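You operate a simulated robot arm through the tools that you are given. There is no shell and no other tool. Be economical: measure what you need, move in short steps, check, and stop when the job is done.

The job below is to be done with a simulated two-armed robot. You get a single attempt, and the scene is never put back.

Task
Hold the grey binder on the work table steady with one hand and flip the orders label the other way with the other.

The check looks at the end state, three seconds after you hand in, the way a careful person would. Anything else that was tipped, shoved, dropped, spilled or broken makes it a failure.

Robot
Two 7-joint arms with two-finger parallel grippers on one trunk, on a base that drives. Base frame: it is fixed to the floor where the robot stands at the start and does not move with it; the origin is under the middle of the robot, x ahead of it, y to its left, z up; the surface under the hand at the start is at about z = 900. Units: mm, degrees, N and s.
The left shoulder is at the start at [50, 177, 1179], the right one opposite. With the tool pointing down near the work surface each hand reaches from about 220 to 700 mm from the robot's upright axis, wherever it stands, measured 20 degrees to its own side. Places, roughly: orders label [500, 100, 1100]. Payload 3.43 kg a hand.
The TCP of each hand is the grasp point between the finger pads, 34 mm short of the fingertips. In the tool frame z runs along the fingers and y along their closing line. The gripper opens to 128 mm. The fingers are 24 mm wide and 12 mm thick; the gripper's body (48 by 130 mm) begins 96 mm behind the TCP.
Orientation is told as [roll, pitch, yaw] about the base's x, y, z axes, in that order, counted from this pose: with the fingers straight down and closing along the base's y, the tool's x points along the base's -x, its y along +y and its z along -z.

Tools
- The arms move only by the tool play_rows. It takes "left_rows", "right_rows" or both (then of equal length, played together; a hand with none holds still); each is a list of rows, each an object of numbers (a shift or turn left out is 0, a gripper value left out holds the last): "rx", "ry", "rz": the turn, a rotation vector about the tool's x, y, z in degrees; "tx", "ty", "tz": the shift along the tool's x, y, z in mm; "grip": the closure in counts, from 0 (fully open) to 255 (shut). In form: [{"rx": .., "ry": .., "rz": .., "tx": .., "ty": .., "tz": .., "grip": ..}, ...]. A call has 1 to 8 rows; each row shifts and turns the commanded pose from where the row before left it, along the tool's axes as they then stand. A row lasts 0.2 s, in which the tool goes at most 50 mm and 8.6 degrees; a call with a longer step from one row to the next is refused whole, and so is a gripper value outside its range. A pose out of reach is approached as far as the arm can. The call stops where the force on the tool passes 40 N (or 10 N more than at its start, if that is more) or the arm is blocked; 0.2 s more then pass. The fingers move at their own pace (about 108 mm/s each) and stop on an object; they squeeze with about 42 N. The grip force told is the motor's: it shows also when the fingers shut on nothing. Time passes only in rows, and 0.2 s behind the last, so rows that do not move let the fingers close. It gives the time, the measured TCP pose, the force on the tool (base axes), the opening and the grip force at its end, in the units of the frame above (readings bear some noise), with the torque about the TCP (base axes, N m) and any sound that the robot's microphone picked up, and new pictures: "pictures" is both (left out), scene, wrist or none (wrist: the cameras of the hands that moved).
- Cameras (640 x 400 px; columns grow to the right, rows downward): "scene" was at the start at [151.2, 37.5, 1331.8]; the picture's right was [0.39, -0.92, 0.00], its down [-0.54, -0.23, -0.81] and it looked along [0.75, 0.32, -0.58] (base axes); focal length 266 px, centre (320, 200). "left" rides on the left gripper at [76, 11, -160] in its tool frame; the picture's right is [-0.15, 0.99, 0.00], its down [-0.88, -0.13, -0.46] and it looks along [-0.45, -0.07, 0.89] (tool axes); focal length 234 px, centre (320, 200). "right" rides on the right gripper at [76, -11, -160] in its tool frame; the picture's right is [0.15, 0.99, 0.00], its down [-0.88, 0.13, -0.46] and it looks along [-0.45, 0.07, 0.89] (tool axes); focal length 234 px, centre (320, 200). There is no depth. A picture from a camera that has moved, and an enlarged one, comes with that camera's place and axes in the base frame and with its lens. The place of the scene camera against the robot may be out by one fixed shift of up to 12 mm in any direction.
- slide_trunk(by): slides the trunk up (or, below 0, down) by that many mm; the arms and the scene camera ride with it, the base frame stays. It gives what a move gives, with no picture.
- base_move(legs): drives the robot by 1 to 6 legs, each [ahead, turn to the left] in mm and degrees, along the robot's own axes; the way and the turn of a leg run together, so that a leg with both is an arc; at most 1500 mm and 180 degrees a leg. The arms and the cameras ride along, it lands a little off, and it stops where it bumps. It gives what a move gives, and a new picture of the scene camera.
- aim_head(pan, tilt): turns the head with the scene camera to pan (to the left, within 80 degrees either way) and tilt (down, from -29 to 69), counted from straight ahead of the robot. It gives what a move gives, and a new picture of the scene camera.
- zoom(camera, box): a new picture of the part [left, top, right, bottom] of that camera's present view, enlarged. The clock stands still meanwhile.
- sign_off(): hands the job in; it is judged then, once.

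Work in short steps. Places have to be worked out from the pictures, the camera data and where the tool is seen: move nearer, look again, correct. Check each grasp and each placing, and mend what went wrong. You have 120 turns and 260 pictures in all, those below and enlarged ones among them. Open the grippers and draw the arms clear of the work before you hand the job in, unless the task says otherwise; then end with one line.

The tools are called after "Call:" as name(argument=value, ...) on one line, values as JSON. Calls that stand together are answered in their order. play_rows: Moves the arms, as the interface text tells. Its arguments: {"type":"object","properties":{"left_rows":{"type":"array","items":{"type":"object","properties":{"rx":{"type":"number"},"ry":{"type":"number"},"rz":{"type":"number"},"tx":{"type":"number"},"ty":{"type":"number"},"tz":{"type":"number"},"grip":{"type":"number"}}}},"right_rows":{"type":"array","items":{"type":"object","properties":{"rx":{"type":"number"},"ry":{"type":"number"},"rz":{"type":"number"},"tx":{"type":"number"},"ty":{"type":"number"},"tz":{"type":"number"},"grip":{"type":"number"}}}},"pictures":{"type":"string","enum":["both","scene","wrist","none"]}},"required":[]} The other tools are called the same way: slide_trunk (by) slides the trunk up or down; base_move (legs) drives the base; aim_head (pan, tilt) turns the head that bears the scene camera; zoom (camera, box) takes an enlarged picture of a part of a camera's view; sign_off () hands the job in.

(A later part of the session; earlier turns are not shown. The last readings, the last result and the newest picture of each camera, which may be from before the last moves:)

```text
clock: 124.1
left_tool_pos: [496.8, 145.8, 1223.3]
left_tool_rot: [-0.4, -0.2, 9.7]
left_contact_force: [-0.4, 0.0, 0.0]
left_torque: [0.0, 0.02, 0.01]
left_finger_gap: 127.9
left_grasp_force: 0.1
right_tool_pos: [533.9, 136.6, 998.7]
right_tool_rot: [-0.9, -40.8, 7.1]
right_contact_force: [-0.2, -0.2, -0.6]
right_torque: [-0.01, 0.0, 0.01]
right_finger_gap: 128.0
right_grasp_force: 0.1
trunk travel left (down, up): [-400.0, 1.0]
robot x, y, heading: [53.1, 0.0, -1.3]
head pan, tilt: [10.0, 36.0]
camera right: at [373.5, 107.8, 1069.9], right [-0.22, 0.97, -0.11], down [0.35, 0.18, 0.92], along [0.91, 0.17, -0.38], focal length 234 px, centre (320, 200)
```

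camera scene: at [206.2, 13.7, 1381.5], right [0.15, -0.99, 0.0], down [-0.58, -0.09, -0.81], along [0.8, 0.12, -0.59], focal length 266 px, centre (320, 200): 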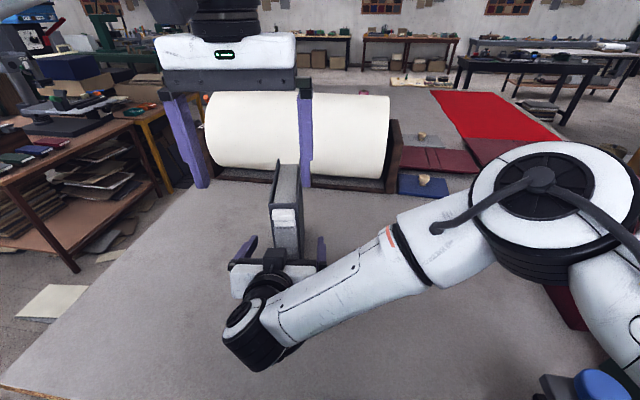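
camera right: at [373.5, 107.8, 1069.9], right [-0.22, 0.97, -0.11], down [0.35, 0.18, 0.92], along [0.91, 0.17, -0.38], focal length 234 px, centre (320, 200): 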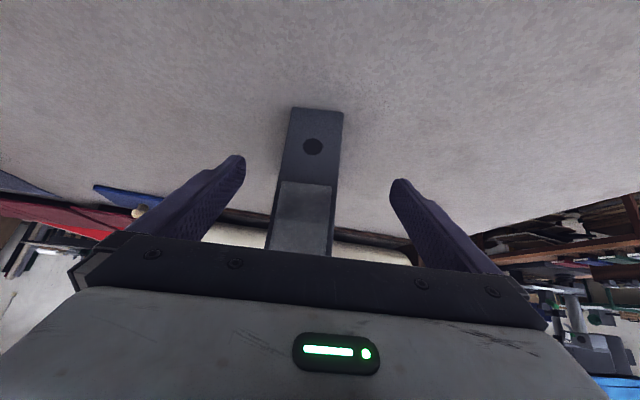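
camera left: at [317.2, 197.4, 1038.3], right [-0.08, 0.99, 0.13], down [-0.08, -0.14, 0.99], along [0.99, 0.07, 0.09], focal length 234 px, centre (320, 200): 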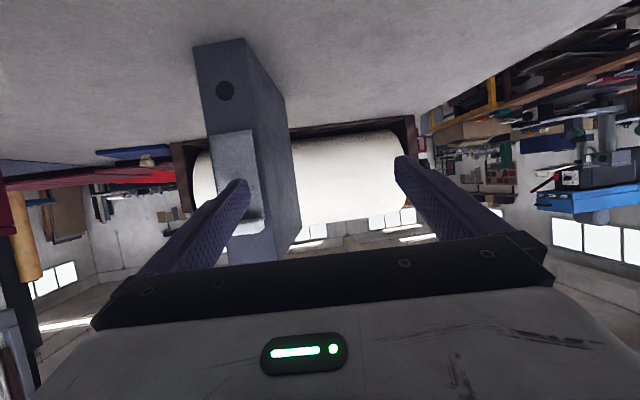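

It moves freely at this tilt. I back it out 40 mm, then turn the base to about -7° for the left arm.

Call:
play_rows(right_rows=[{"tz": -13, "tx": 15}, {"tz": -13, "tx": 15}], pictures="none")

Call:
base_move(legs=[[0, -6]])

```text
clock: 124.7
left_tool_pos: [496.6, 146.3, 1223.0]
left_tool_rot: [-0.4, -0.3, 9.7]
left_contact_force: [0.0, -0.5, -0.3]
left_torque: [-0.02, 0.03, 0.01]
left_finger_gap: 128.1
left_grasp_force: 0.2
right_tool_pos: [495.0, 131.1, 998.6]
right_tool_rot: [-0.9, -41.1, 6.9]
right_contact_force: [-0.3, -0.3, -0.9]
right_torque: [0.01, 0.0, 0.0]
right_finger_gap: 128.0
right_grasp_force: 0.1
trunk travel left (down, up): [-400.0, 1.0]
robot x, y, heading: [50.4, -3.3, -0.9]
head pan, tilt: [10.0, 36.0]
```

```text
clock: 125.6
left_tool_pos: [509.1, 97.7, 1224.8]
left_tool_rot: [-0.4, -0.3, 3.6]
left_contact_force: [-0.3, 0.0, -0.7]
left_torque: [0.01, -0.01, -0.01]
left_finger_gap: 128.1
left_grasp_force: 0.1
right_tool_pos: [506.3, 82.9, 997.5]
right_tool_rot: [-0.8, -41.1, 1.0]
right_contact_force: [0.2, -1.3, -0.3]
right_torque: [0.04, 0.01, 0.0]
right_finger_gap: 128.1
right_grasp_force: 0.0
trunk travel left (down, up): [-400.0, 1.0]
robot x, y, heading: [46.5, -4.0, -7.3]
head pan, tilt: [10.0, 36.0]
camera scene: at [207.6, -3.5, 1381.4], right [0.05, -1.0, 0.0], down [-0.59, -0.03, -0.81], along [0.81, 0.04, -0.59], focal length 266 px, centre (320, 200)
```

scene: 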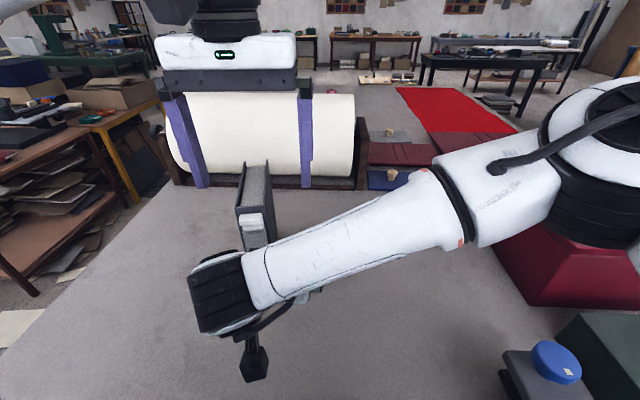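

I align the right hand with the binder's axis.

Call:
play_rows(right_rows=[{"rx": -4.9, "rz": -5.7}, {"ty": 18, "tz": 5}, {"ty": 18, "tz": 5}], pictures="wrist")

```text
clock: 126.4
left_tool_pos: [509.8, 98.9, 1223.8]
left_tool_rot: [-0.6, -0.2, 3.6]
left_contact_force: [-0.8, 0.5, 0.7]
left_torque: [0.01, -0.03, -0.02]
left_finger_gap: 127.8
left_grasp_force: 0.0
right_tool_pos: [509.0, 121.1, 990.9]
right_tool_rot: [-1.0, -40.9, 8.5]
right_contact_force: [-0.1, -0.3, -1.2]
right_torque: [0.0, 0.01, 0.0]
right_finger_gap: 128.2
right_grasp_force: 0.0
trunk travel left (down, up): [-400.0, 1.0]
robot x, y, heading: [49.2, -1.8, -7.1]
head pan, tilt: [10.0, 36.0]
camera right: at [349.1, 89.0, 1062.7], right [-0.25, 0.96, -0.11], down [0.34, 0.19, 0.92], along [0.91, 0.19, -0.38], focal length 234 px, centre (320, 200)
```

right: 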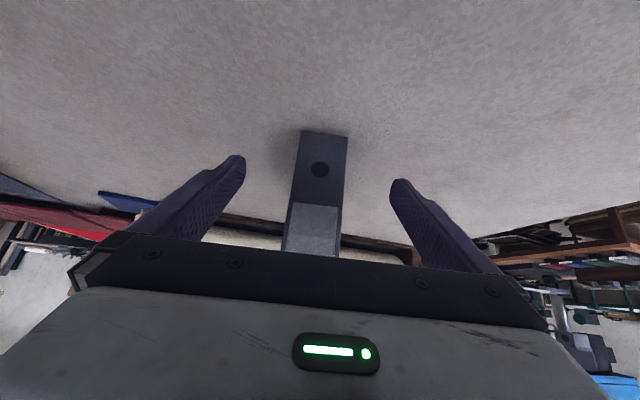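

Exactly as commanded. I move forward and down to the grip position.

Call:
play_rows(right_rows=[{"tz": 17.8, "tx": -6.8}, {"tz": 17.8, "tx": -6.8}, {"tz": 17.8, "tx": -6.8}, {"tz": 17.8, "tx": -6.8}], pictures="wrist")

```text
clock: 127.4
left_tool_pos: [510.5, 97.8, 1224.7]
left_tool_rot: [-0.5, -0.2, 3.5]
left_contact_force: [-0.3, -0.4, 0.2]
left_torque: [-0.02, 0.03, 0.03]
left_finger_gap: 127.9
left_grasp_force: 0.1
right_tool_pos: [581.2, 121.6, 959.3]
right_tool_rot: [-0.6, -41.2, 7.6]
right_contact_force: [0.4, 0.5, -0.6]
right_torque: [0.0, 0.0, 0.01]
right_finger_gap: 128.1
right_grasp_force: 0.0
trunk travel left (down, up): [-400.0, 1.0]
robot x, y, heading: [47.4, 0.3, -7.1]
head pan, tilt: [10.0, 36.0]
camera right: at [420.9, 91.9, 1028.9], right [-0.23, 0.97, -0.11], down [0.34, 0.18, 0.92], along [0.91, 0.18, -0.37], focal length 234 px, centre (320, 200)
```

right: 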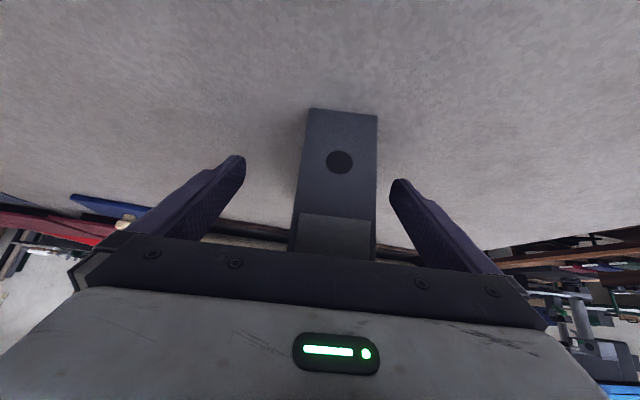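

It is 9 mm short to the left, so a 1° base turn centres it.

Call:
base_move(legs=[[0, 1]])

Call:
zoom(camera="right", box=[192, 90, 448, 250])

```text
clock: 128.2
left_tool_pos: [508.9, 106.1, 1224.0]
left_tool_rot: [-0.5, -0.3, 4.6]
left_contact_force: [-0.9, -0.5, 0.1]
left_torque: [0.0, 0.0, 0.02]
left_finger_gap: 127.9
left_grasp_force: 0.1
right_tool_pos: [577.6, 130.6, 955.4]
right_tool_rot: [-0.9, -40.9, 8.6]
right_contact_force: [-0.1, 0.2, -1.0]
right_torque: [0.0, -0.02, 0.01]
right_finger_gap: 128.3
right_grasp_force: 0.1
trunk travel left (down, up): [-400.0, 1.0]
robot x, y, heading: [48.6, 2.5, -6.3]
head pan, tilt: [10.0, 36.0]
camera scene: at [207.6, -0.1, 1381.4], right [0.07, -1.0, 0.0], down [-0.59, -0.04, -0.81], along [0.81, 0.05, -0.59], focal length 266 px, centre (320, 200)
```

scene: 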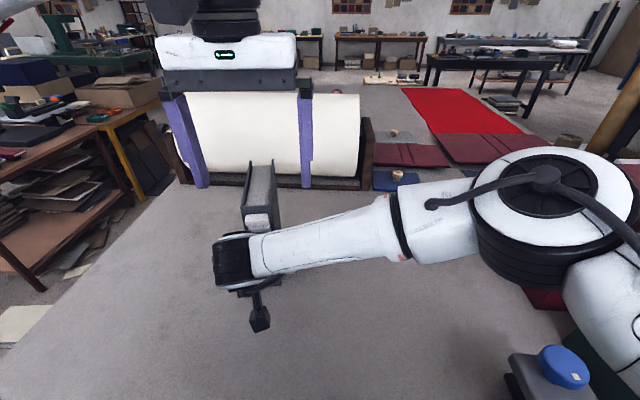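

```text
2.50 times, centred on (320, 170) of right
camera zoom: at [418.0, 97.6, 1026.6], right [-0.25, 0.96, -0.11], down [0.34, 0.19, 0.92], along [0.91, 0.19, -0.38], focal length 585 px, centre (320, 275)
```

zoom: 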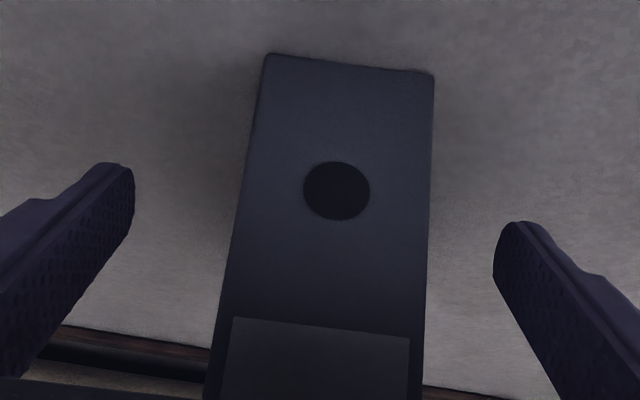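

Now centred: TCP (577.6, 130.6) against the binder axis at about y=131. I close in two stages.

Call:
play_rows(right_rows=[{"grip": 120}, {"grip": 138}, {"grip": 138}], pictures="none")

Call:
zoom(camera="right", box=[192, 90, 448, 250])

```text
clock: 128.9
left_tool_pos: [507.3, 106.0, 1223.9]
left_tool_rot: [-0.5, -0.3, 4.5]
left_contact_force: [-0.3, -0.1, -0.6]
left_torque: [-0.01, 0.0, -0.01]
left_finger_gap: 127.7
left_grasp_force: 0.1
right_tool_pos: [577.6, 128.4, 955.4]
right_tool_rot: [-0.8, -40.9, 8.4]
right_contact_force: [0.1, 0.0, -0.6]
right_torque: [0.02, 0.02, 0.02]
right_finger_gap: 59.0
right_grasp_force: 0.2
trunk travel left (down, up): [-400.0, 1.0]
robot x, y, heading: [51.3, -0.2, -6.3]
head pan, tilt: [10.0, 36.0]
```

```text
2.50 times, centred on (320, 170) of right
camera zoom: at [418.8, 96.9, 1026.7], right [-0.25, 0.96, -0.11], down [0.34, 0.19, 0.92], along [0.91, 0.19, -0.38], focal length 585 px, centre (320, 275)
```

zoom: 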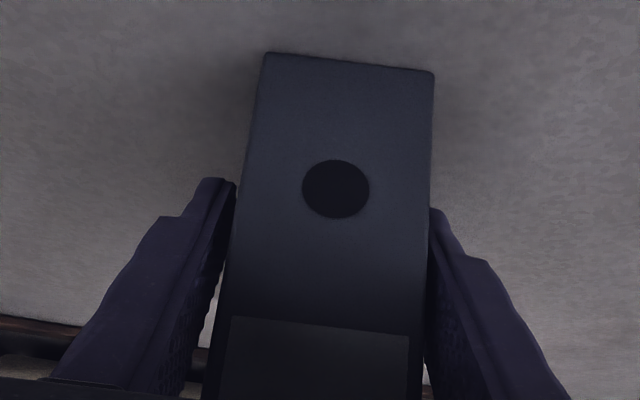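

Well centred with no shift, so I grip.

Call:
play_rows(right_rows=[{"grip": 165}, {"grip": 190}, {"grip": 190}], left_rows=[{"rz": -4}, {"tx": 0}, {"tx": 0}], pictures="both")

```text
clock: 129.8
left_tool_pos: [507.8, 105.3, 1223.4]
left_tool_rot: [-0.5, -0.2, 8.6]
left_contact_force: [-0.4, -0.8, 1.0]
left_torque: [-0.02, 0.01, -0.01]
left_finger_gap: 127.9
left_grasp_force: 0.1
right_tool_pos: [578.4, 129.1, 955.4]
right_tool_rot: [-0.8, -40.8, 8.4]
right_contact_force: [-1.9, 0.9, 0.8]
right_torque: [0.15, -0.18, 0.23]
right_finger_gap: 51.8
right_grasp_force: 42.1
trunk travel left (down, up): [-400.0, 1.0]
robot x, y, heading: [51.4, 0.4, -6.3]
head pan, tilt: [10.0, 36.0]
camera scene: at [207.3, -0.2, 1381.4], right [0.07, -1.0, 0.0], down [-0.59, -0.04, -0.81], along [0.81, 0.05, -0.59], focal length 266 px, centre (320, 200)
camera right: at [418.5, 96.9, 1026.8], right [-0.25, 0.96, -0.11], down [0.34, 0.19, 0.92], along [0.91, 0.19, -0.38], focal length 234 px, centre (320, 200)
camera left: at [431.7, 107.0, 1382.1], right [0.0, 1.0, -0.01], down [0.89, 0.01, 0.46], along [0.46, -0.01, -0.89], focal length 234 px, centre (320, 200)
```

scene: 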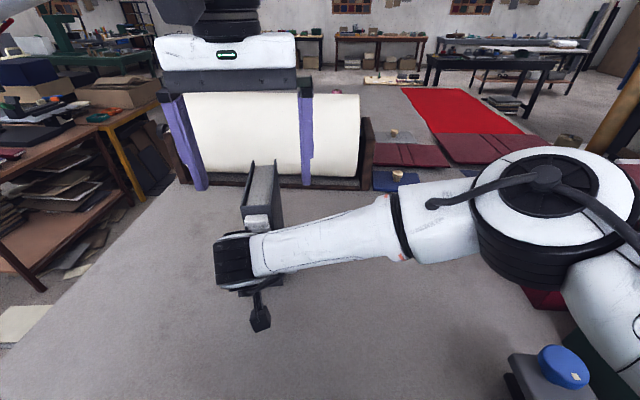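
right: 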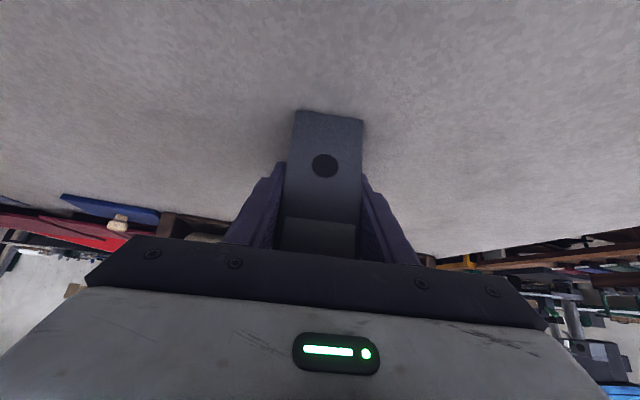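
left: 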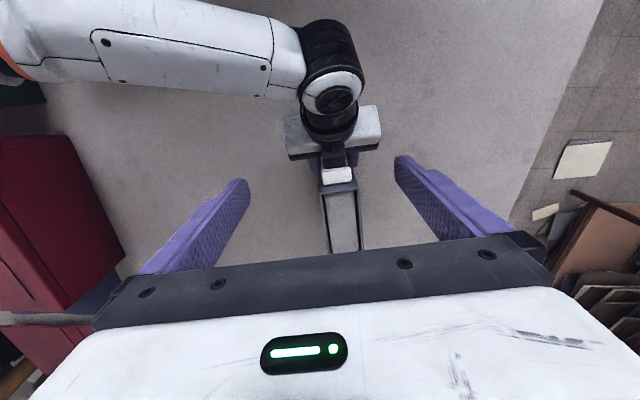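

The binder is gripped firmly. I measure the tab from the left wrist camera and the scene.

Call:
zoom(camera="left", box=[304, 155, 368, 195])

Call:
zoom(camera="scene", box=[225, 190, 305, 240])

```text
10.00 times, centred on (336, 175) of left
camera zoom: at [431.7, 107.0, 1382.1], right [0.0, 1.0, -0.01], down [0.89, 0.01, 0.46], along [0.46, -0.01, -0.89], focal length 2342 px, centre (160, 450)
```

zoom: 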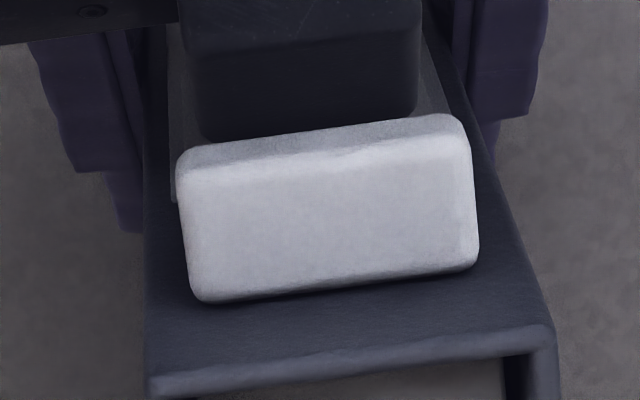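

```text
8.00 times, centred on (265, 215) of scene
camera zoom: at [207.3, -0.2, 1381.4], right [0.07, -1.0, 0.0], down [-0.59, -0.04, -0.81], along [0.81, 0.05, -0.59], focal length 2127 px, centre (760, 80)
```

zoom: 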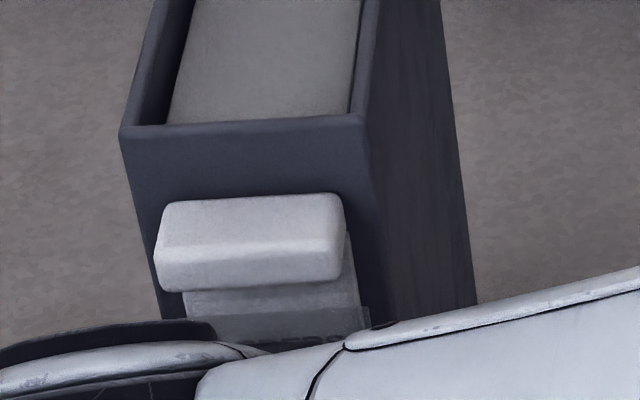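

The right gripper's housing sits close in front of the tab. I regrip about 15 mm further back and slightly lower to leave the label free.

Call:
play_rows(right_rows=[{"grip": 100}, {"grip": 100}, {"tz": -2, "tx": 8}, {"tz": -2, "tx": 8}, {}], pictures="wrist")

```text
clock: 130.9
left_tool_pos: [508.9, 106.0, 1223.6]
left_tool_rot: [-0.4, -0.2, 8.6]
left_contact_force: [-0.5, 0.7, -0.2]
left_torque: [-0.03, 0.01, -0.03]
left_finger_gap: 128.0
left_grasp_force: 0.2
right_tool_pos: [562.8, 128.0, 948.2]
right_tool_rot: [-0.8, -41.0, 8.7]
right_contact_force: [-0.2, -0.2, 0.1]
right_torque: [-0.02, 0.0, 0.0]
right_finger_gap: 77.5
right_grasp_force: 0.0
trunk travel left (down, up): [-400.0, 1.0]
robot x, y, heading: [52.5, -1.5, -6.3]
head pan, tilt: [10.0, 36.0]
camera right: at [403.3, 95.3, 1019.2], right [-0.25, 0.96, -0.11], down [0.34, 0.19, 0.92], along [0.91, 0.19, -0.38], focal length 234 px, centre (320, 200)
```

right: 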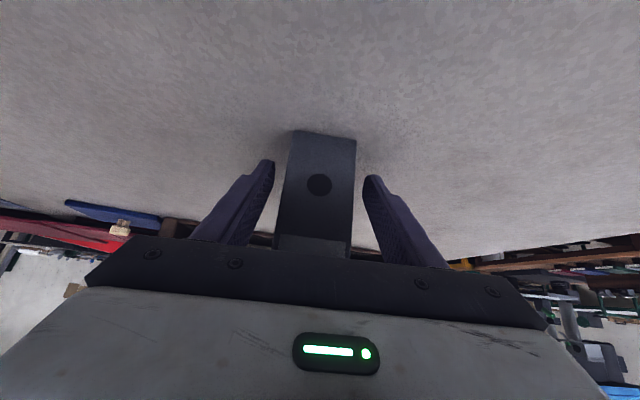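

It moved freely and stays centred, so I grip again. At the same time I move the left hand over the tab, still high.

Call:
play_rows(right_rows=[{"grip": 140}, {"grip": 165}, {"grip": 190}, {"grip": 190}], left_rows=[{"tx": -7, "ty": 3}, {"tx": -7, "ty": 3}, {"tx": -7, "ty": 3}, {"tx": -3, "ty": 3}], pictures="none")

Call:
zoom(camera="left", box=[272, 125, 368, 185])

Call:
zoom(camera="scene", box=[225, 190, 305, 240])

```text
clock: 131.9
left_tool_pos: [529.9, 120.5, 1225.1]
left_tool_rot: [-0.5, -0.2, 8.7]
left_contact_force: [0.1, -0.7, 0.8]
left_torque: [-0.01, 0.02, 0.03]
left_finger_gap: 127.9
left_grasp_force: 0.1
right_tool_pos: [563.7, 128.9, 946.8]
right_tool_rot: [-0.9, -40.9, 8.6]
right_contact_force: [1.7, 1.5, 1.4]
right_torque: [0.27, -0.12, 0.02]
right_finger_gap: 51.6
right_grasp_force: 41.5
trunk travel left (down, up): [-400.0, 1.0]
robot x, y, heading: [50.9, -1.0, -6.4]
head pan, tilt: [10.0, 36.0]
```

```text
6.67 times, centred on (320, 155) of left
camera zoom: at [453.7, 122.4, 1381.9], right [0.0, 1.0, -0.01], down [0.89, 0.01, 0.46], along [0.46, -0.01, -0.89], focal length 1561 px, centre (320, 500)
```

zoom: 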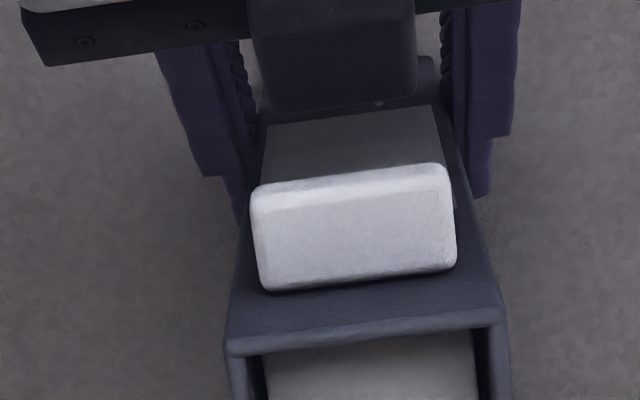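

```text
8.00 times, centred on (265, 215) of scene
camera zoom: at [207.5, -0.1, 1381.4], right [0.07, -1.0, 0.0], down [-0.59, -0.04, -0.81], along [0.81, 0.05, -0.59], focal length 2127 px, centre (760, 80)
```

zoom: 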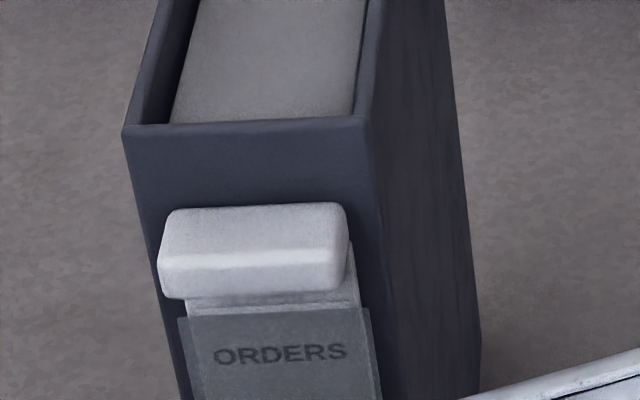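

Clear now: the tab top is at z≈1089, its centre near (546,127.5). I descend the left hand with fingers either side of the tab, first to z≈1150.

Call:
play_rows(left_rows=[{"tx": -6, "ty": 2.2, "tz": 20}, {"tx": -6, "ty": 2.3, "tz": 20}, {"tz": 20}, {"tz": 15}], pictures="both")

```text
clock: 132.9
left_tool_pos: [541.8, 127.4, 1149.6]
left_tool_rot: [-0.6, -0.3, 8.7]
left_contact_force: [0.7, 0.5, 0.4]
left_torque: [-0.01, 0.01, -0.02]
left_finger_gap: 128.1
left_grasp_force: 0.1
right_tool_pos: [562.0, 128.1, 946.8]
right_tool_rot: [-0.9, -41.0, 8.6]
right_contact_force: [-0.6, 1.4, 0.4]
right_torque: [0.19, -0.13, 0.22]
right_finger_gap: 51.7
right_grasp_force: 42.6
trunk travel left (down, up): [-400.0, 1.0]
robot x, y, heading: [49.5, -3.1, -6.2]
head pan, tilt: [10.0, 36.0]
camera scene: at [207.5, -0.1, 1381.4], right [0.07, -1.0, 0.0], down [-0.59, -0.04, -0.81], along [0.81, 0.05, -0.59], focal length 266 px, centre (320, 200)
camera left: at [466.5, 128.9, 1306.7], right [0.0, 1.0, -0.01], down [0.89, 0.01, 0.46], along [0.46, -0.01, -0.89], focal length 234 px, centre (320, 200)
```

scene: 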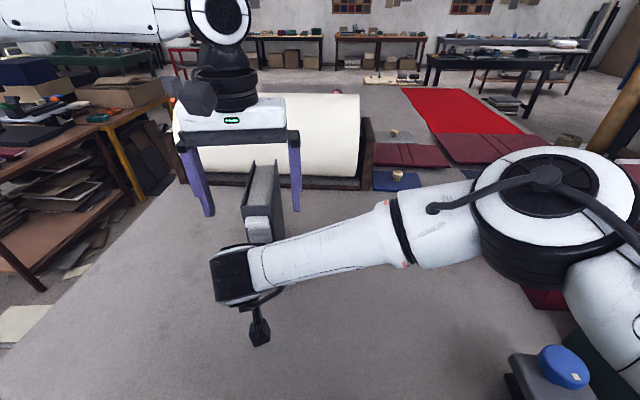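
left: 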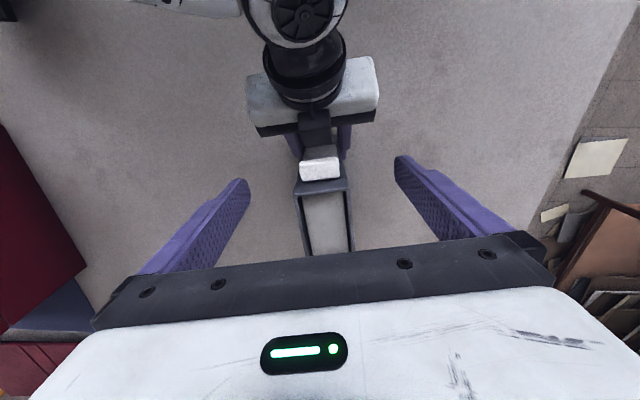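

The tab is centred between the fingertips. I descend to z≈1107 and zoom in.

Call:
play_rows(left_rows=[{"tz": 15}, {"tz": 15}, {"tz": 12.5}], pictures="none")

Call:
zoom(camera="left", box=[224, 100, 416, 220])

Call:
zoom(camera="scene", box=[177, 150, 337, 250])

```text
clock: 133.8
left_tool_pos: [542.8, 126.8, 1105.8]
left_tool_rot: [-0.4, -0.1, 8.7]
left_contact_force: [-0.1, 0.7, 0.2]
left_torque: [-0.02, 0.01, 0.01]
left_finger_gap: 128.0
left_grasp_force: 0.0
right_tool_pos: [563.2, 128.2, 947.8]
right_tool_rot: [-0.8, -40.9, 8.6]
right_contact_force: [-1.1, 1.2, 0.4]
right_torque: [0.09, 0.08, 0.11]
right_finger_gap: 51.7
right_grasp_force: 42.0
trunk travel left (down, up): [-400.0, 1.0]
robot x, y, heading: [48.3, 1.4, -5.9]
head pan, tilt: [10.0, 36.0]
```

```text
3.33 times, centred on (320, 160) of left
camera zoom: at [466.1, 127.3, 1265.0], right [0.0, 1.0, -0.01], down [0.89, 0.01, 0.46], along [0.46, -0.01, -0.89], focal length 781 px, centre (320, 333)
```

zoom: 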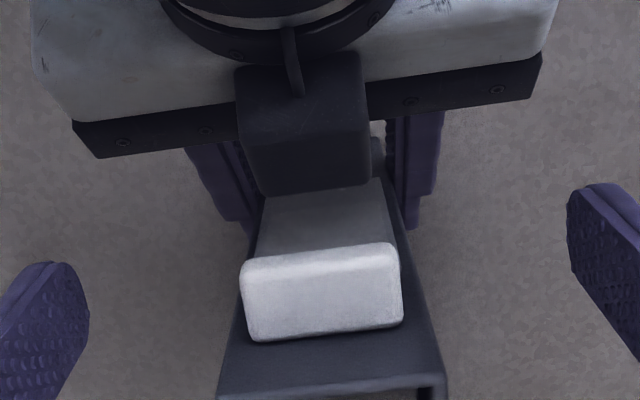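

```text
4.00 times, centred on (257, 200) of scene
camera zoom: at [207.5, -0.2, 1381.4], right [0.07, -1.0, 0.0], down [-0.59, -0.04, -0.81], along [0.81, 0.05, -0.59], focal length 1064 px, centre (572, 200)
```

zoom: 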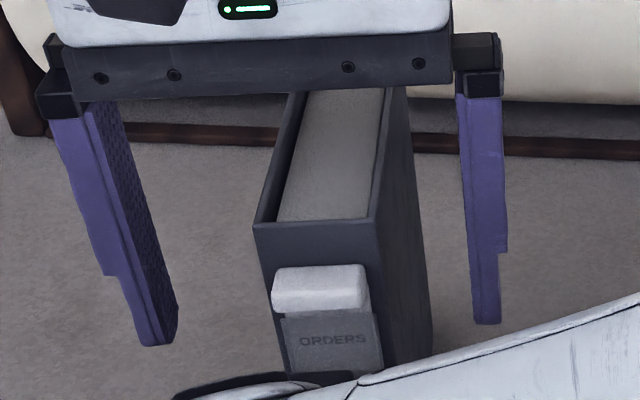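

The fingertips reach just below the tab and are well centred. I ease 3 mm away from the spine and close to about 46 mm first.

Call:
play_rows(left_rows=[{"tx": 3, "grip": 120}, {"grip": 160}, {"grip": 160}, {"grip": 160}], pictures="none")

Call:
zoom(camera="left", box=[224, 100, 416, 220])

```text
clock: 134.8
left_tool_pos: [539.5, 125.3, 1106.3]
left_tool_rot: [-0.5, -0.2, 8.6]
left_contact_force: [-1.4, 0.3, -0.2]
left_torque: [-0.03, 0.01, 0.02]
left_finger_gap: 47.4
left_grasp_force: 0.1
right_tool_pos: [562.3, 128.0, 947.1]
right_tool_rot: [-0.9, -41.0, 8.6]
right_contact_force: [-1.5, -0.4, -0.7]
right_torque: [0.06, 0.28, 0.05]
right_finger_gap: 51.7
right_grasp_force: 41.9
trunk travel left (down, up): [-400.0, 1.0]
robot x, y, heading: [53.2, 1.3, -6.4]
head pan, tilt: [10.0, 36.0]
```

```text
3.33 times, centred on (320, 160) of left
camera zoom: at [463.1, 126.5, 1264.8], right [0.0, 1.0, -0.01], down [0.89, 0.01, 0.46], along [0.46, -0.01, -0.89], focal length 781 px, centre (320, 333)
```

zoom: 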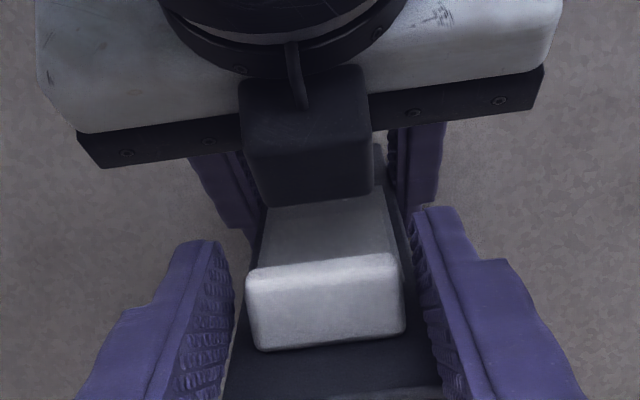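

Evenly spaced, so I close on the tab.

Call:
play_rows(left_rows=[{"grip": 185}, {"grip": 205}, {"grip": 205}], pictures="none")

Call:
play_rows(left_rows=[{"tz": -8}, {"tz": -8}], pictures="both")

```text
clock: 135.6
left_tool_pos: [540.1, 124.8, 1106.3]
left_tool_rot: [-0.5, -0.2, 8.5]
left_contact_force: [0.4, 5.3, -0.3]
left_torque: [0.03, -0.04, -0.22]
left_finger_gap: 37.1
left_grasp_force: 41.9
right_tool_pos: [563.1, 128.4, 948.1]
right_tool_rot: [-1.1, -41.0, 8.6]
right_contact_force: [-2.8, -4.3, -0.2]
right_torque: [0.97, 0.29, 0.39]
right_finger_gap: 51.9
right_grasp_force: 41.9
trunk travel left (down, up): [-400.0, 1.0]
robot x, y, heading: [51.4, 1.8, -6.2]
head pan, tilt: [10.0, 36.0]
```

```text
clock: 136.2
left_tool_pos: [538.6, 126.4, 1123.9]
left_tool_rot: [-0.6, -0.4, 8.5]
left_contact_force: [8.4, 2.6, -0.3]
left_torque: [0.0, 0.1, -0.07]
left_finger_gap: 36.8
left_grasp_force: 42.4
right_tool_pos: [563.2, 127.4, 948.8]
right_tool_rot: [-0.9, -40.9, 8.7]
right_contact_force: [-7.0, -4.0, 0.3]
right_torque: [0.46, -1.34, 0.1]
right_finger_gap: 51.9
right_grasp_force: 41.8
trunk travel left (down, up): [-400.0, 1.0]
robot x, y, heading: [48.1, -1.6, -5.9]
head pan, tilt: [10.0, 36.0]
camera scene: at [207.8, -0.4, 1381.4], right [0.07, -1.0, 0.0], down [-0.59, -0.04, -0.81], along [0.81, 0.05, -0.59], focal length 266 px, centre (320, 200)
camera left: at [462.4, 127.4, 1281.0], right [0.0, 1.0, -0.01], down [0.89, 0.01, 0.46], along [0.46, -0.01, -0.89], focal length 234 px, centre (320, 200)
```

scene: 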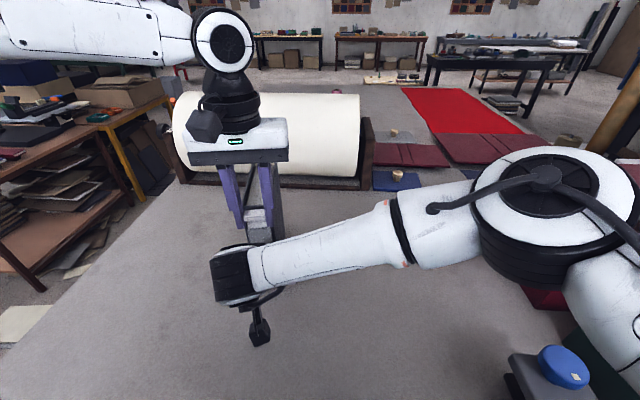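
left: 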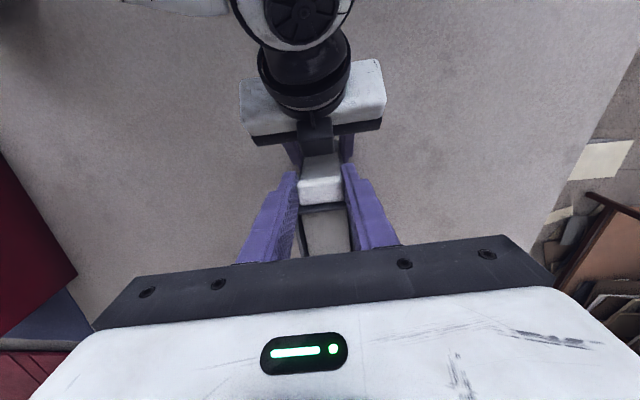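

The tab is gripped (37 mm) and rising, with a slight sideways force of 8 N. I ease 1.5 mm toward the spine and keep lifting.

Call:
play_rows(left_rows=[{"tx": -1.5, "tz": -10}, {"tz": -10}, {"tz": -10}], pictures="none")

Call:
zoom(camera="scene", box=[193, 150, 321, 250])

```text
clock: 136.8
left_tool_pos: [540.0, 129.0, 1134.8]
left_tool_rot: [0.0, 0.3, 8.7]
left_contact_force: [9.0, -3.5, -36.8]
left_torque: [-0.18, 0.09, -0.12]
left_finger_gap: 37.5
left_grasp_force: 42.0
right_tool_pos: [566.8, 132.2, 954.6]
right_tool_rot: [-0.5, -41.9, 8.6]
right_contact_force: [-13.2, 0.7, 30.7]
right_torque: [-0.23, -0.42, 0.07]
right_finger_gap: 51.7
right_grasp_force: 42.0
trunk travel left (down, up): [-400.0, 1.0]
robot x, y, heading: [53.5, 0.7, -6.1]
head pan, tilt: [10.0, 36.0]
stopped in row 3 (left hand): the force on the tool passed its limit at 44 N (the readings are from after the stop); the commanded pose is now the measured one
```

```text
4.00 times, centred on (257, 200) of scene
camera zoom: at [208.2, -0.1, 1381.3], right [0.07, -1.0, 0.0], down [-0.59, -0.04, -0.81], along [0.81, 0.05, -0.59], focal length 1064 px, centre (572, 200)
```

zoom: 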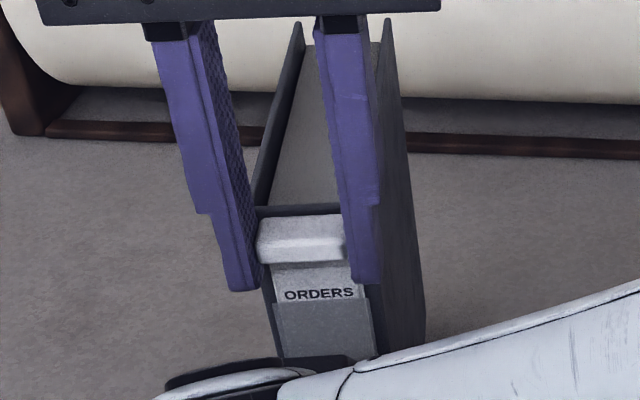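

At about 25 mm of lift a hard resistance appeared (37 N) and the binder began to lift. I lower at once to relieve it and look.

Call:
play_rows(left_rows=[{"tz": 5}, {"tz": 4}], pictures="none")

Call:
zoom(camera="scene", box=[225, 190, 305, 240])

Call:
zoom(camera="left", box=[256, 130, 384, 210])

```text
clock: 137.4
left_tool_pos: [539.3, 128.5, 1128.6]
left_tool_rot: [-0.2, 0.1, 8.5]
left_contact_force: [-1.2, -4.1, 0.4]
left_torque: [-0.19, 0.3, -0.23]
left_finger_gap: 36.7
left_grasp_force: 42.0
right_tool_pos: [564.6, 130.3, 951.8]
right_tool_rot: [-0.7, -41.4, 8.7]
right_contact_force: [1.9, 3.5, -4.9]
right_torque: [-0.52, 0.24, 0.1]
right_finger_gap: 51.6
right_grasp_force: 42.5
trunk travel left (down, up): [-400.0, 1.0]
robot x, y, heading: [48.3, -2.9, -6.0]
head pan, tilt: [10.0, 36.0]
```

```text
8.00 times, centred on (265, 215) of scene
camera zoom: at [208.0, -0.1, 1381.3], right [0.07, -1.0, 0.0], down [-0.59, -0.04, -0.81], along [0.81, 0.05, -0.59], focal length 2127 px, centre (760, 80)
```

zoom: 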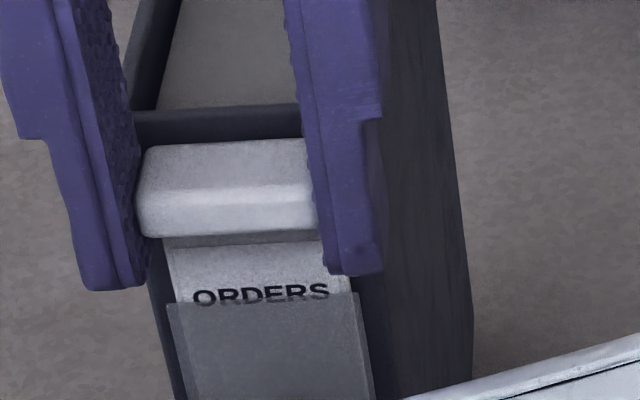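

```text
5.00 times, centred on (320, 170) of left
camera zoom: at [463.9, 128.7, 1287.8], right [0.0, 1.0, 0.0], down [0.89, 0.0, 0.45], along [0.45, 0.0, -0.89], focal length 1171 px, centre (320, 350)
```

zoom: 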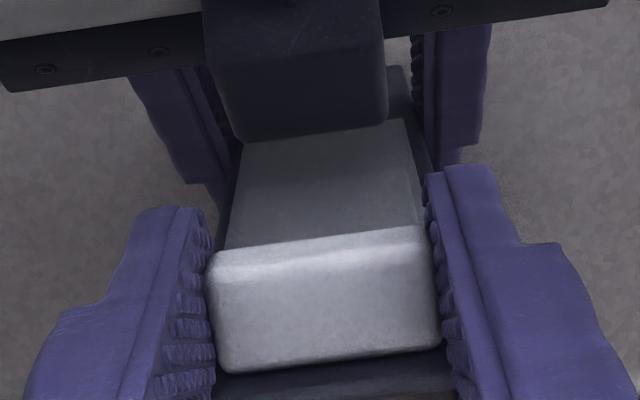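

The stop coincides exactly with the label's starting height. It is a captive slide that started at its upper stop, so "the other way" is fully down at the lower stop. I first set the binder back on the table (right hand down 4 mm, left following).

Call:
play_rows(right_rows=[{"tz": 1.5, "tx": 1.3}, {"tz": 1.5, "tx": 1.3}], left_rows=[{"tz": 4}, {"tz": 4}], pictures="none")

```text
clock: 138.0
left_tool_pos: [539.6, 128.4, 1120.1]
left_tool_rot: [-0.4, 0.2, 8.6]
left_contact_force: [-2.8, -9.9, -0.2]
left_torque: [-0.53, -0.12, 0.01]
left_finger_gap: 37.1
left_grasp_force: 41.9
right_tool_pos: [565.0, 131.4, 949.6]
right_tool_rot: [-0.6, -41.6, 8.6]
right_contact_force: [3.5, 10.1, -4.3]
right_torque: [-1.28, 0.98, -0.29]
right_finger_gap: 51.9
right_grasp_force: 42.1
trunk travel left (down, up): [-400.0, 1.0]
robot x, y, heading: [48.7, -1.8, -6.2]
head pan, tilt: [10.0, 36.0]
```

I release the tab and let the right hand set the binder fully down.

Call:
play_rows(left_rows=[{"grip": 150}, {"grip": 140}, {"grip": 140}], right_rows=[{}, {"tz": 1.1, "tx": 1}, {}], pictures="none")

Call:
zoom(camera="scene", box=[193, 150, 321, 250])

```text
clock: 138.8
left_tool_pos: [539.2, 129.2, 1119.7]
left_tool_rot: [-0.1, 0.3, 8.6]
left_contact_force: [0.2, 0.2, -0.1]
left_torque: [0.01, -0.02, 0.03]
left_finger_gap: 57.6
left_grasp_force: 0.1
right_tool_pos: [565.5, 129.6, 948.3]
right_tool_rot: [-0.7, -41.6, 8.5]
right_contact_force: [0.6, -0.4, -5.2]
right_torque: [-0.02, 0.33, -0.01]
right_finger_gap: 51.8
right_grasp_force: 41.4
trunk travel left (down, up): [-400.0, 1.0]
robot x, y, heading: [50.7, 0.2, -6.3]
head pan, tilt: [10.0, 36.0]
```

```text
4.00 times, centred on (257, 200) of scene
camera zoom: at [208.0, -0.1, 1381.3], right [0.07, -1.0, 0.0], down [-0.59, -0.04, -0.81], along [0.81, 0.05, -0.59], focal length 1064 px, centre (572, 200)
```

zoom: 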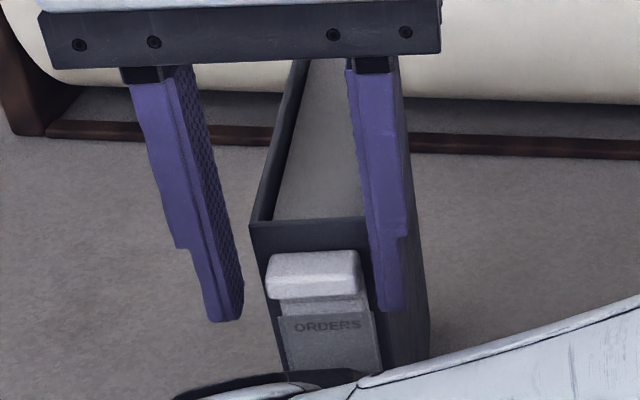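

Call:
play_rows(right_rows=[{"tz": 1.5, "tx": 1.3}, {"ry": 0.5, "tz": 0.8, "tx": 0.7}, {}], left_rows=[{"tz": -15}, {"tz": -15, "grip": 200}, {"tz": -8, "grip": 255}], pictures="none")

```text
clock: 139.6
left_tool_pos: [537.8, 129.1, 1160.9]
left_tool_rot: [0.0, 0.1, 8.5]
left_contact_force: [0.1, -0.5, 0.1]
left_torque: [-0.01, 0.0, 0.04]
left_finger_gap: 0.0
left_grasp_force: 32.9
right_tool_pos: [567.3, 129.1, 948.0]
right_tool_rot: [-0.4, -41.3, 8.3]
right_contact_force: [1.1, 2.1, 15.1]
right_torque: [0.58, 0.45, -0.09]
right_finger_gap: 51.9
right_grasp_force: 42.4
trunk travel left (down, up): [-400.0, 1.0]
robot x, y, heading: [52.7, -0.5, -6.3]
head pan, tilt: [10.0, 36.0]
```

The binder rests on the table again, pressed lightly. I now push the tab down with the closed left fingertips, approaching first.

Call:
play_rows(left_rows=[{"tx": -3, "ty": -1.5, "tz": 12}, {"tz": 15}], pictures="none")

Call:
zoom(camera="left", box=[256, 130, 384, 210])

Call:
zoom(camera="scene", box=[193, 150, 321, 250])

```text
clock: 140.2
left_tool_pos: [541.0, 127.2, 1133.4]
left_tool_rot: [-0.1, 0.1, 8.6]
left_contact_force: [0.1, 0.2, 0.1]
left_torque: [0.03, 0.01, 0.02]
left_finger_gap: 0.1
left_grasp_force: 33.3
right_tool_pos: [567.9, 129.6, 948.7]
right_tool_rot: [-0.5, -41.4, 8.3]
right_contact_force: [7.0, 5.4, 23.8]
right_torque: [0.88, 0.38, -0.21]
right_finger_gap: 51.6
right_grasp_force: 42.0
trunk travel left (down, up): [-400.0, 1.0]
robot x, y, heading: [52.0, -3.2, -6.3]
head pan, tilt: [10.0, 36.0]
```

```text
5.00 times, centred on (320, 170) of left
camera zoom: at [465.4, 127.9, 1292.8], right [0.0, 1.0, 0.0], down [0.89, 0.0, 0.46], along [0.46, 0.0, -0.89], focal length 1171 px, centre (320, 350)
```

zoom: 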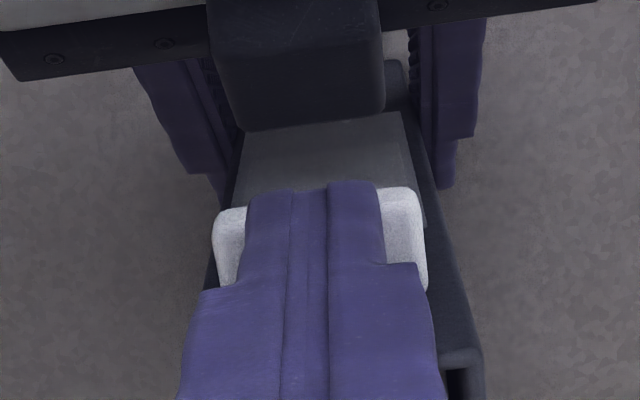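

```text
4.00 times, centred on (257, 200) of scene
camera zoom: at [206.2, -0.3, 1381.8], right [0.07, -1.0, 0.0], down [-0.59, -0.04, -0.81], along [0.81, 0.05, -0.59], focal length 1064 px, centre (572, 200)
```

zoom: 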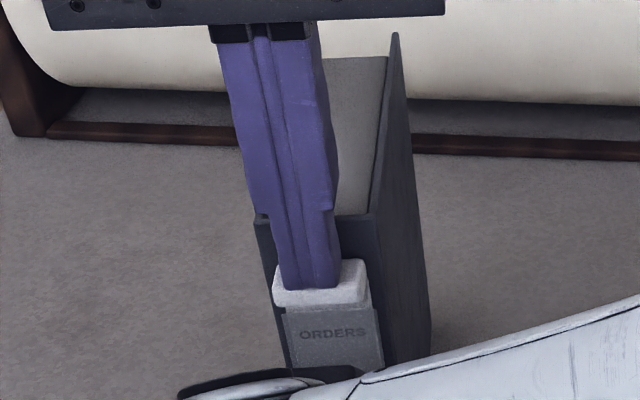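

Well placed on the tab. I push down in small steps while easing the right hand's downward press.

Call:
play_rows(left_rows=[{"tz": 4}, {"tz": 4}, {"tz": 4}], right_rows=[{"tz": -0.8, "tx": -0.7}, {}, {}], pictures="none")

Call:
play_rows(left_rows=[{"tz": 3}, {"tz": 3}], pictures="none")

Call:
play_rows(left_rows=[{"tz": 3}, {"tz": 2}], pictures="none")

Call:
zoom(camera="scene", box=[193, 150, 321, 250])

```text
clock: 141.0
left_tool_pos: [541.8, 125.7, 1120.2]
left_tool_rot: [-0.1, 0.0, 8.7]
left_contact_force: [0.2, 1.0, 0.0]
left_torque: [-0.02, -0.04, -0.02]
left_finger_gap: 0.0
left_grasp_force: 33.2
right_tool_pos: [567.5, 130.1, 947.4]
right_tool_rot: [-0.6, -41.4, 8.6]
right_contact_force: [6.6, 4.3, 24.4]
right_torque: [0.89, 0.36, -0.17]
right_finger_gap: 51.8
right_grasp_force: 42.2
trunk travel left (down, up): [-400.0, 1.0]
robot x, y, heading: [49.3, 0.6, -6.0]
head pan, tilt: [10.0, 36.0]
```

```text
clock: 141.6
left_tool_pos: [541.1, 127.3, 1115.0]
left_tool_rot: [-0.2, 0.1, 8.6]
left_contact_force: [-0.5, -1.3, 2.2]
left_torque: [-0.03, 0.02, 0.0]
left_finger_gap: 0.0
left_grasp_force: 32.9
right_tool_pos: [567.5, 129.0, 946.6]
right_tool_rot: [-0.5, -41.4, 8.4]
right_contact_force: [6.8, 5.1, 22.3]
right_torque: [0.69, 0.48, -0.21]
right_finger_gap: 51.3
right_grasp_force: 41.8
trunk travel left (down, up): [-400.0, 1.0]
robot x, y, heading: [50.0, -2.3, -5.9]
head pan, tilt: [10.0, 36.0]
```

```text
clock: 142.2
left_tool_pos: [541.9, 126.5, 1110.4]
left_tool_rot: [-0.2, 0.0, 8.6]
left_contact_force: [-6.8, -3.2, 20.8]
left_torque: [-0.08, 0.15, -0.06]
left_finger_gap: 0.0
left_grasp_force: 33.0
right_tool_pos: [566.6, 128.8, 945.9]
right_tool_rot: [-0.6, -41.3, 8.5]
right_contact_force: [15.1, 9.8, 12.7]
right_torque: [0.79, 0.93, -0.25]
right_finger_gap: 51.7
right_grasp_force: 42.1
trunk travel left (down, up): [-400.0, 1.0]
robot x, y, heading: [46.3, 1.6, -6.2]
head pan, tilt: [10.0, 36.0]
```

```text
4.00 times, centred on (257, 200) of scene
camera zoom: at [205.6, -0.4, 1381.9], right [0.07, -1.0, 0.0], down [-0.58, -0.04, -0.81], along [0.81, 0.05, -0.59], focal length 1064 px, centre (572, 200)
```

zoom: 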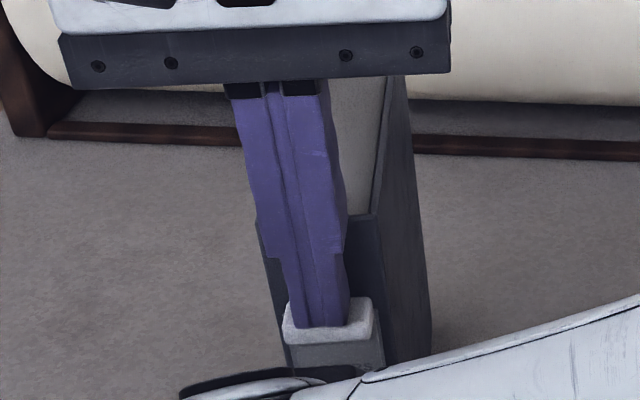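

The label is at its lower stop (21 N resistance, tab top ≈1076). I raise the left hand clear and look.

Call:
play_rows(left_rows=[{"tz": -10}, {"tz": -25, "tx": 3}, {"tz": -25, "tx": 5}, {"tz": -25, "tx": 5}, {"tz": -25, "tx": 5}], right_rows=[{}, {"tz": -0.8, "tx": -0.7}, {}, {}, {}], pictures="none")

Call:
zoom(camera="scene", box=[193, 150, 321, 250])

Call:
zoom(camera="left", box=[240, 100, 400, 220])

```text
clock: 143.4
left_tool_pos: [524.9, 123.2, 1219.8]
left_tool_rot: [-0.1, 0.2, 8.6]
left_contact_force: [0.3, 0.5, -0.1]
left_torque: [0.0, -0.01, 0.0]
left_finger_gap: 0.0
left_grasp_force: 32.8
right_tool_pos: [566.5, 128.6, 946.9]
right_tool_rot: [-0.7, -41.2, 8.5]
right_contact_force: [4.7, 2.1, 14.6]
right_torque: [0.58, 0.31, -0.13]
right_finger_gap: 51.8
right_grasp_force: 41.7
trunk travel left (down, up): [-400.0, 1.0]
robot x, y, heading: [48.0, -0.4, -6.2]
head pan, tilt: [10.0, 36.0]
```

```text
4.00 times, centred on (257, 200) of scene
camera zoom: at [206.7, -0.5, 1381.4], right [0.07, -1.0, 0.0], down [-0.59, -0.04, -0.81], along [0.81, 0.05, -0.59], focal length 1064 px, centre (572, 200)
```

zoom: 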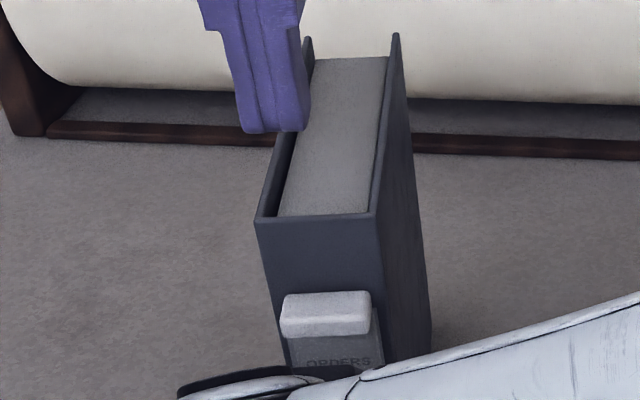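

```text
3.33 times, centred on (320, 160) of left
camera zoom: at [450.9, 124.1, 1378.6], right [0.0, 1.0, 0.0], down [0.89, 0.0, 0.45], along [0.45, 0.0, -0.89], focal length 781 px, centre (320, 333)
```

zoom: 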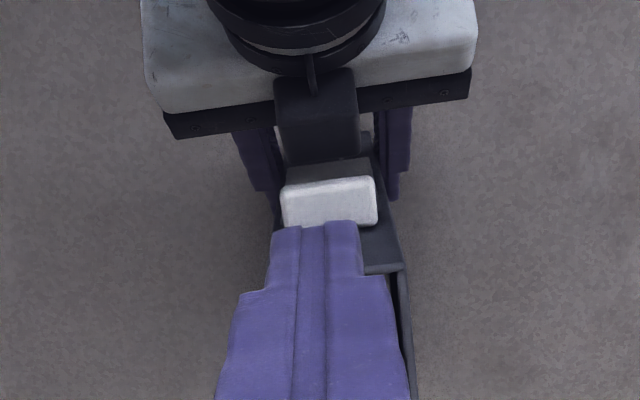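

The label is fully down. I slide the gripped binder back the ~11 mm it was nudged, by turning the base 1.2° left.

Call:
base_move(legs=[[0, 1.2]])

Call:
play_rows(right_rows=[{}], pictures="wrist")

```text
clock: 144.2
left_tool_pos: [522.6, 132.6, 1219.9]
left_tool_rot: [-0.1, 0.1, 9.8]
left_contact_force: [-0.5, 0.3, 0.1]
left_torque: [0.02, -0.01, -0.03]
left_finger_gap: 0.0
left_grasp_force: 33.0
right_tool_pos: [564.6, 139.0, 946.6]
right_tool_rot: [-0.5, -41.2, 9.6]
right_contact_force: [1.9, -4.7, 13.2]
right_torque: [0.12, 0.44, 0.0]
right_finger_gap: 51.9
right_grasp_force: 42.3
trunk travel left (down, up): [-400.0, 1.0]
robot x, y, heading: [50.5, -3.3, -5.1]
head pan, tilt: [10.0, 36.0]
camera scene: at [206.6, 2.3, 1381.5], right [0.09, -1.0, 0.0], down [-0.58, -0.05, -0.81], along [0.81, 0.07, -0.59], focal length 266 px, centre (320, 200)
```

scene: 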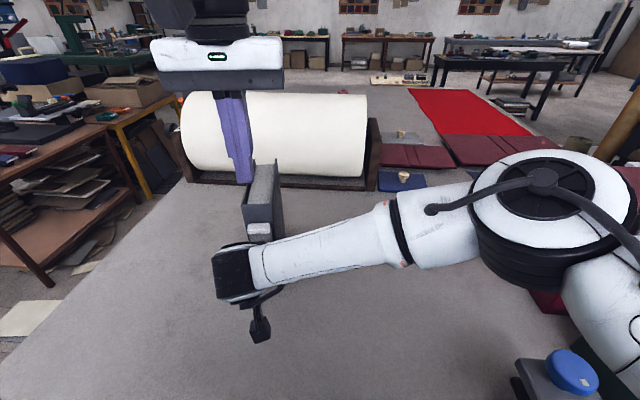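

```text
clock: 144.6
left_tool_pos: [522.5, 133.9, 1220.7]
left_tool_rot: [-0.1, 0.1, 9.9]
left_contact_force: [0.4, 0.0, 0.5]
left_torque: [0.02, -0.01, -0.02]
left_finger_gap: 0.1
left_grasp_force: 32.7
right_tool_pos: [564.6, 140.6, 945.1]
right_tool_rot: [-0.4, -41.1, 9.5]
right_contact_force: [-4.5, -1.0, 4.9]
right_torque: [0.12, 0.66, 0.11]
right_finger_gap: 51.6
right_grasp_force: 41.6
trunk travel left (down, up): [-400.0, 1.0]
robot x, y, heading: [49.6, -0.5, -5.1]
head pan, tilt: [10.0, 36.0]
camera right: at [405.4, 102.8, 1017.9], right [-0.27, 0.96, -0.1], down [0.34, 0.19, 0.92], along [0.9, 0.21, -0.37], focal length 234 px, centre (320, 200)
```

right: 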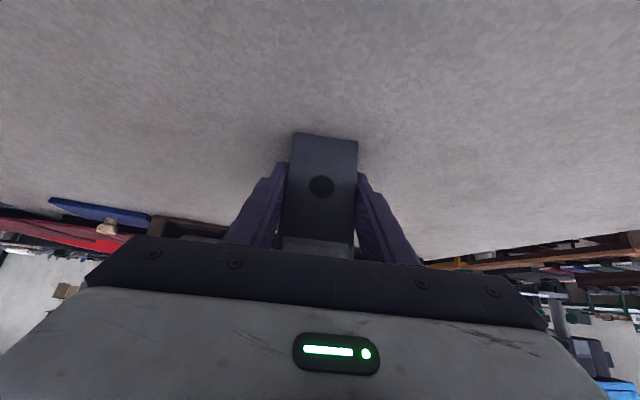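

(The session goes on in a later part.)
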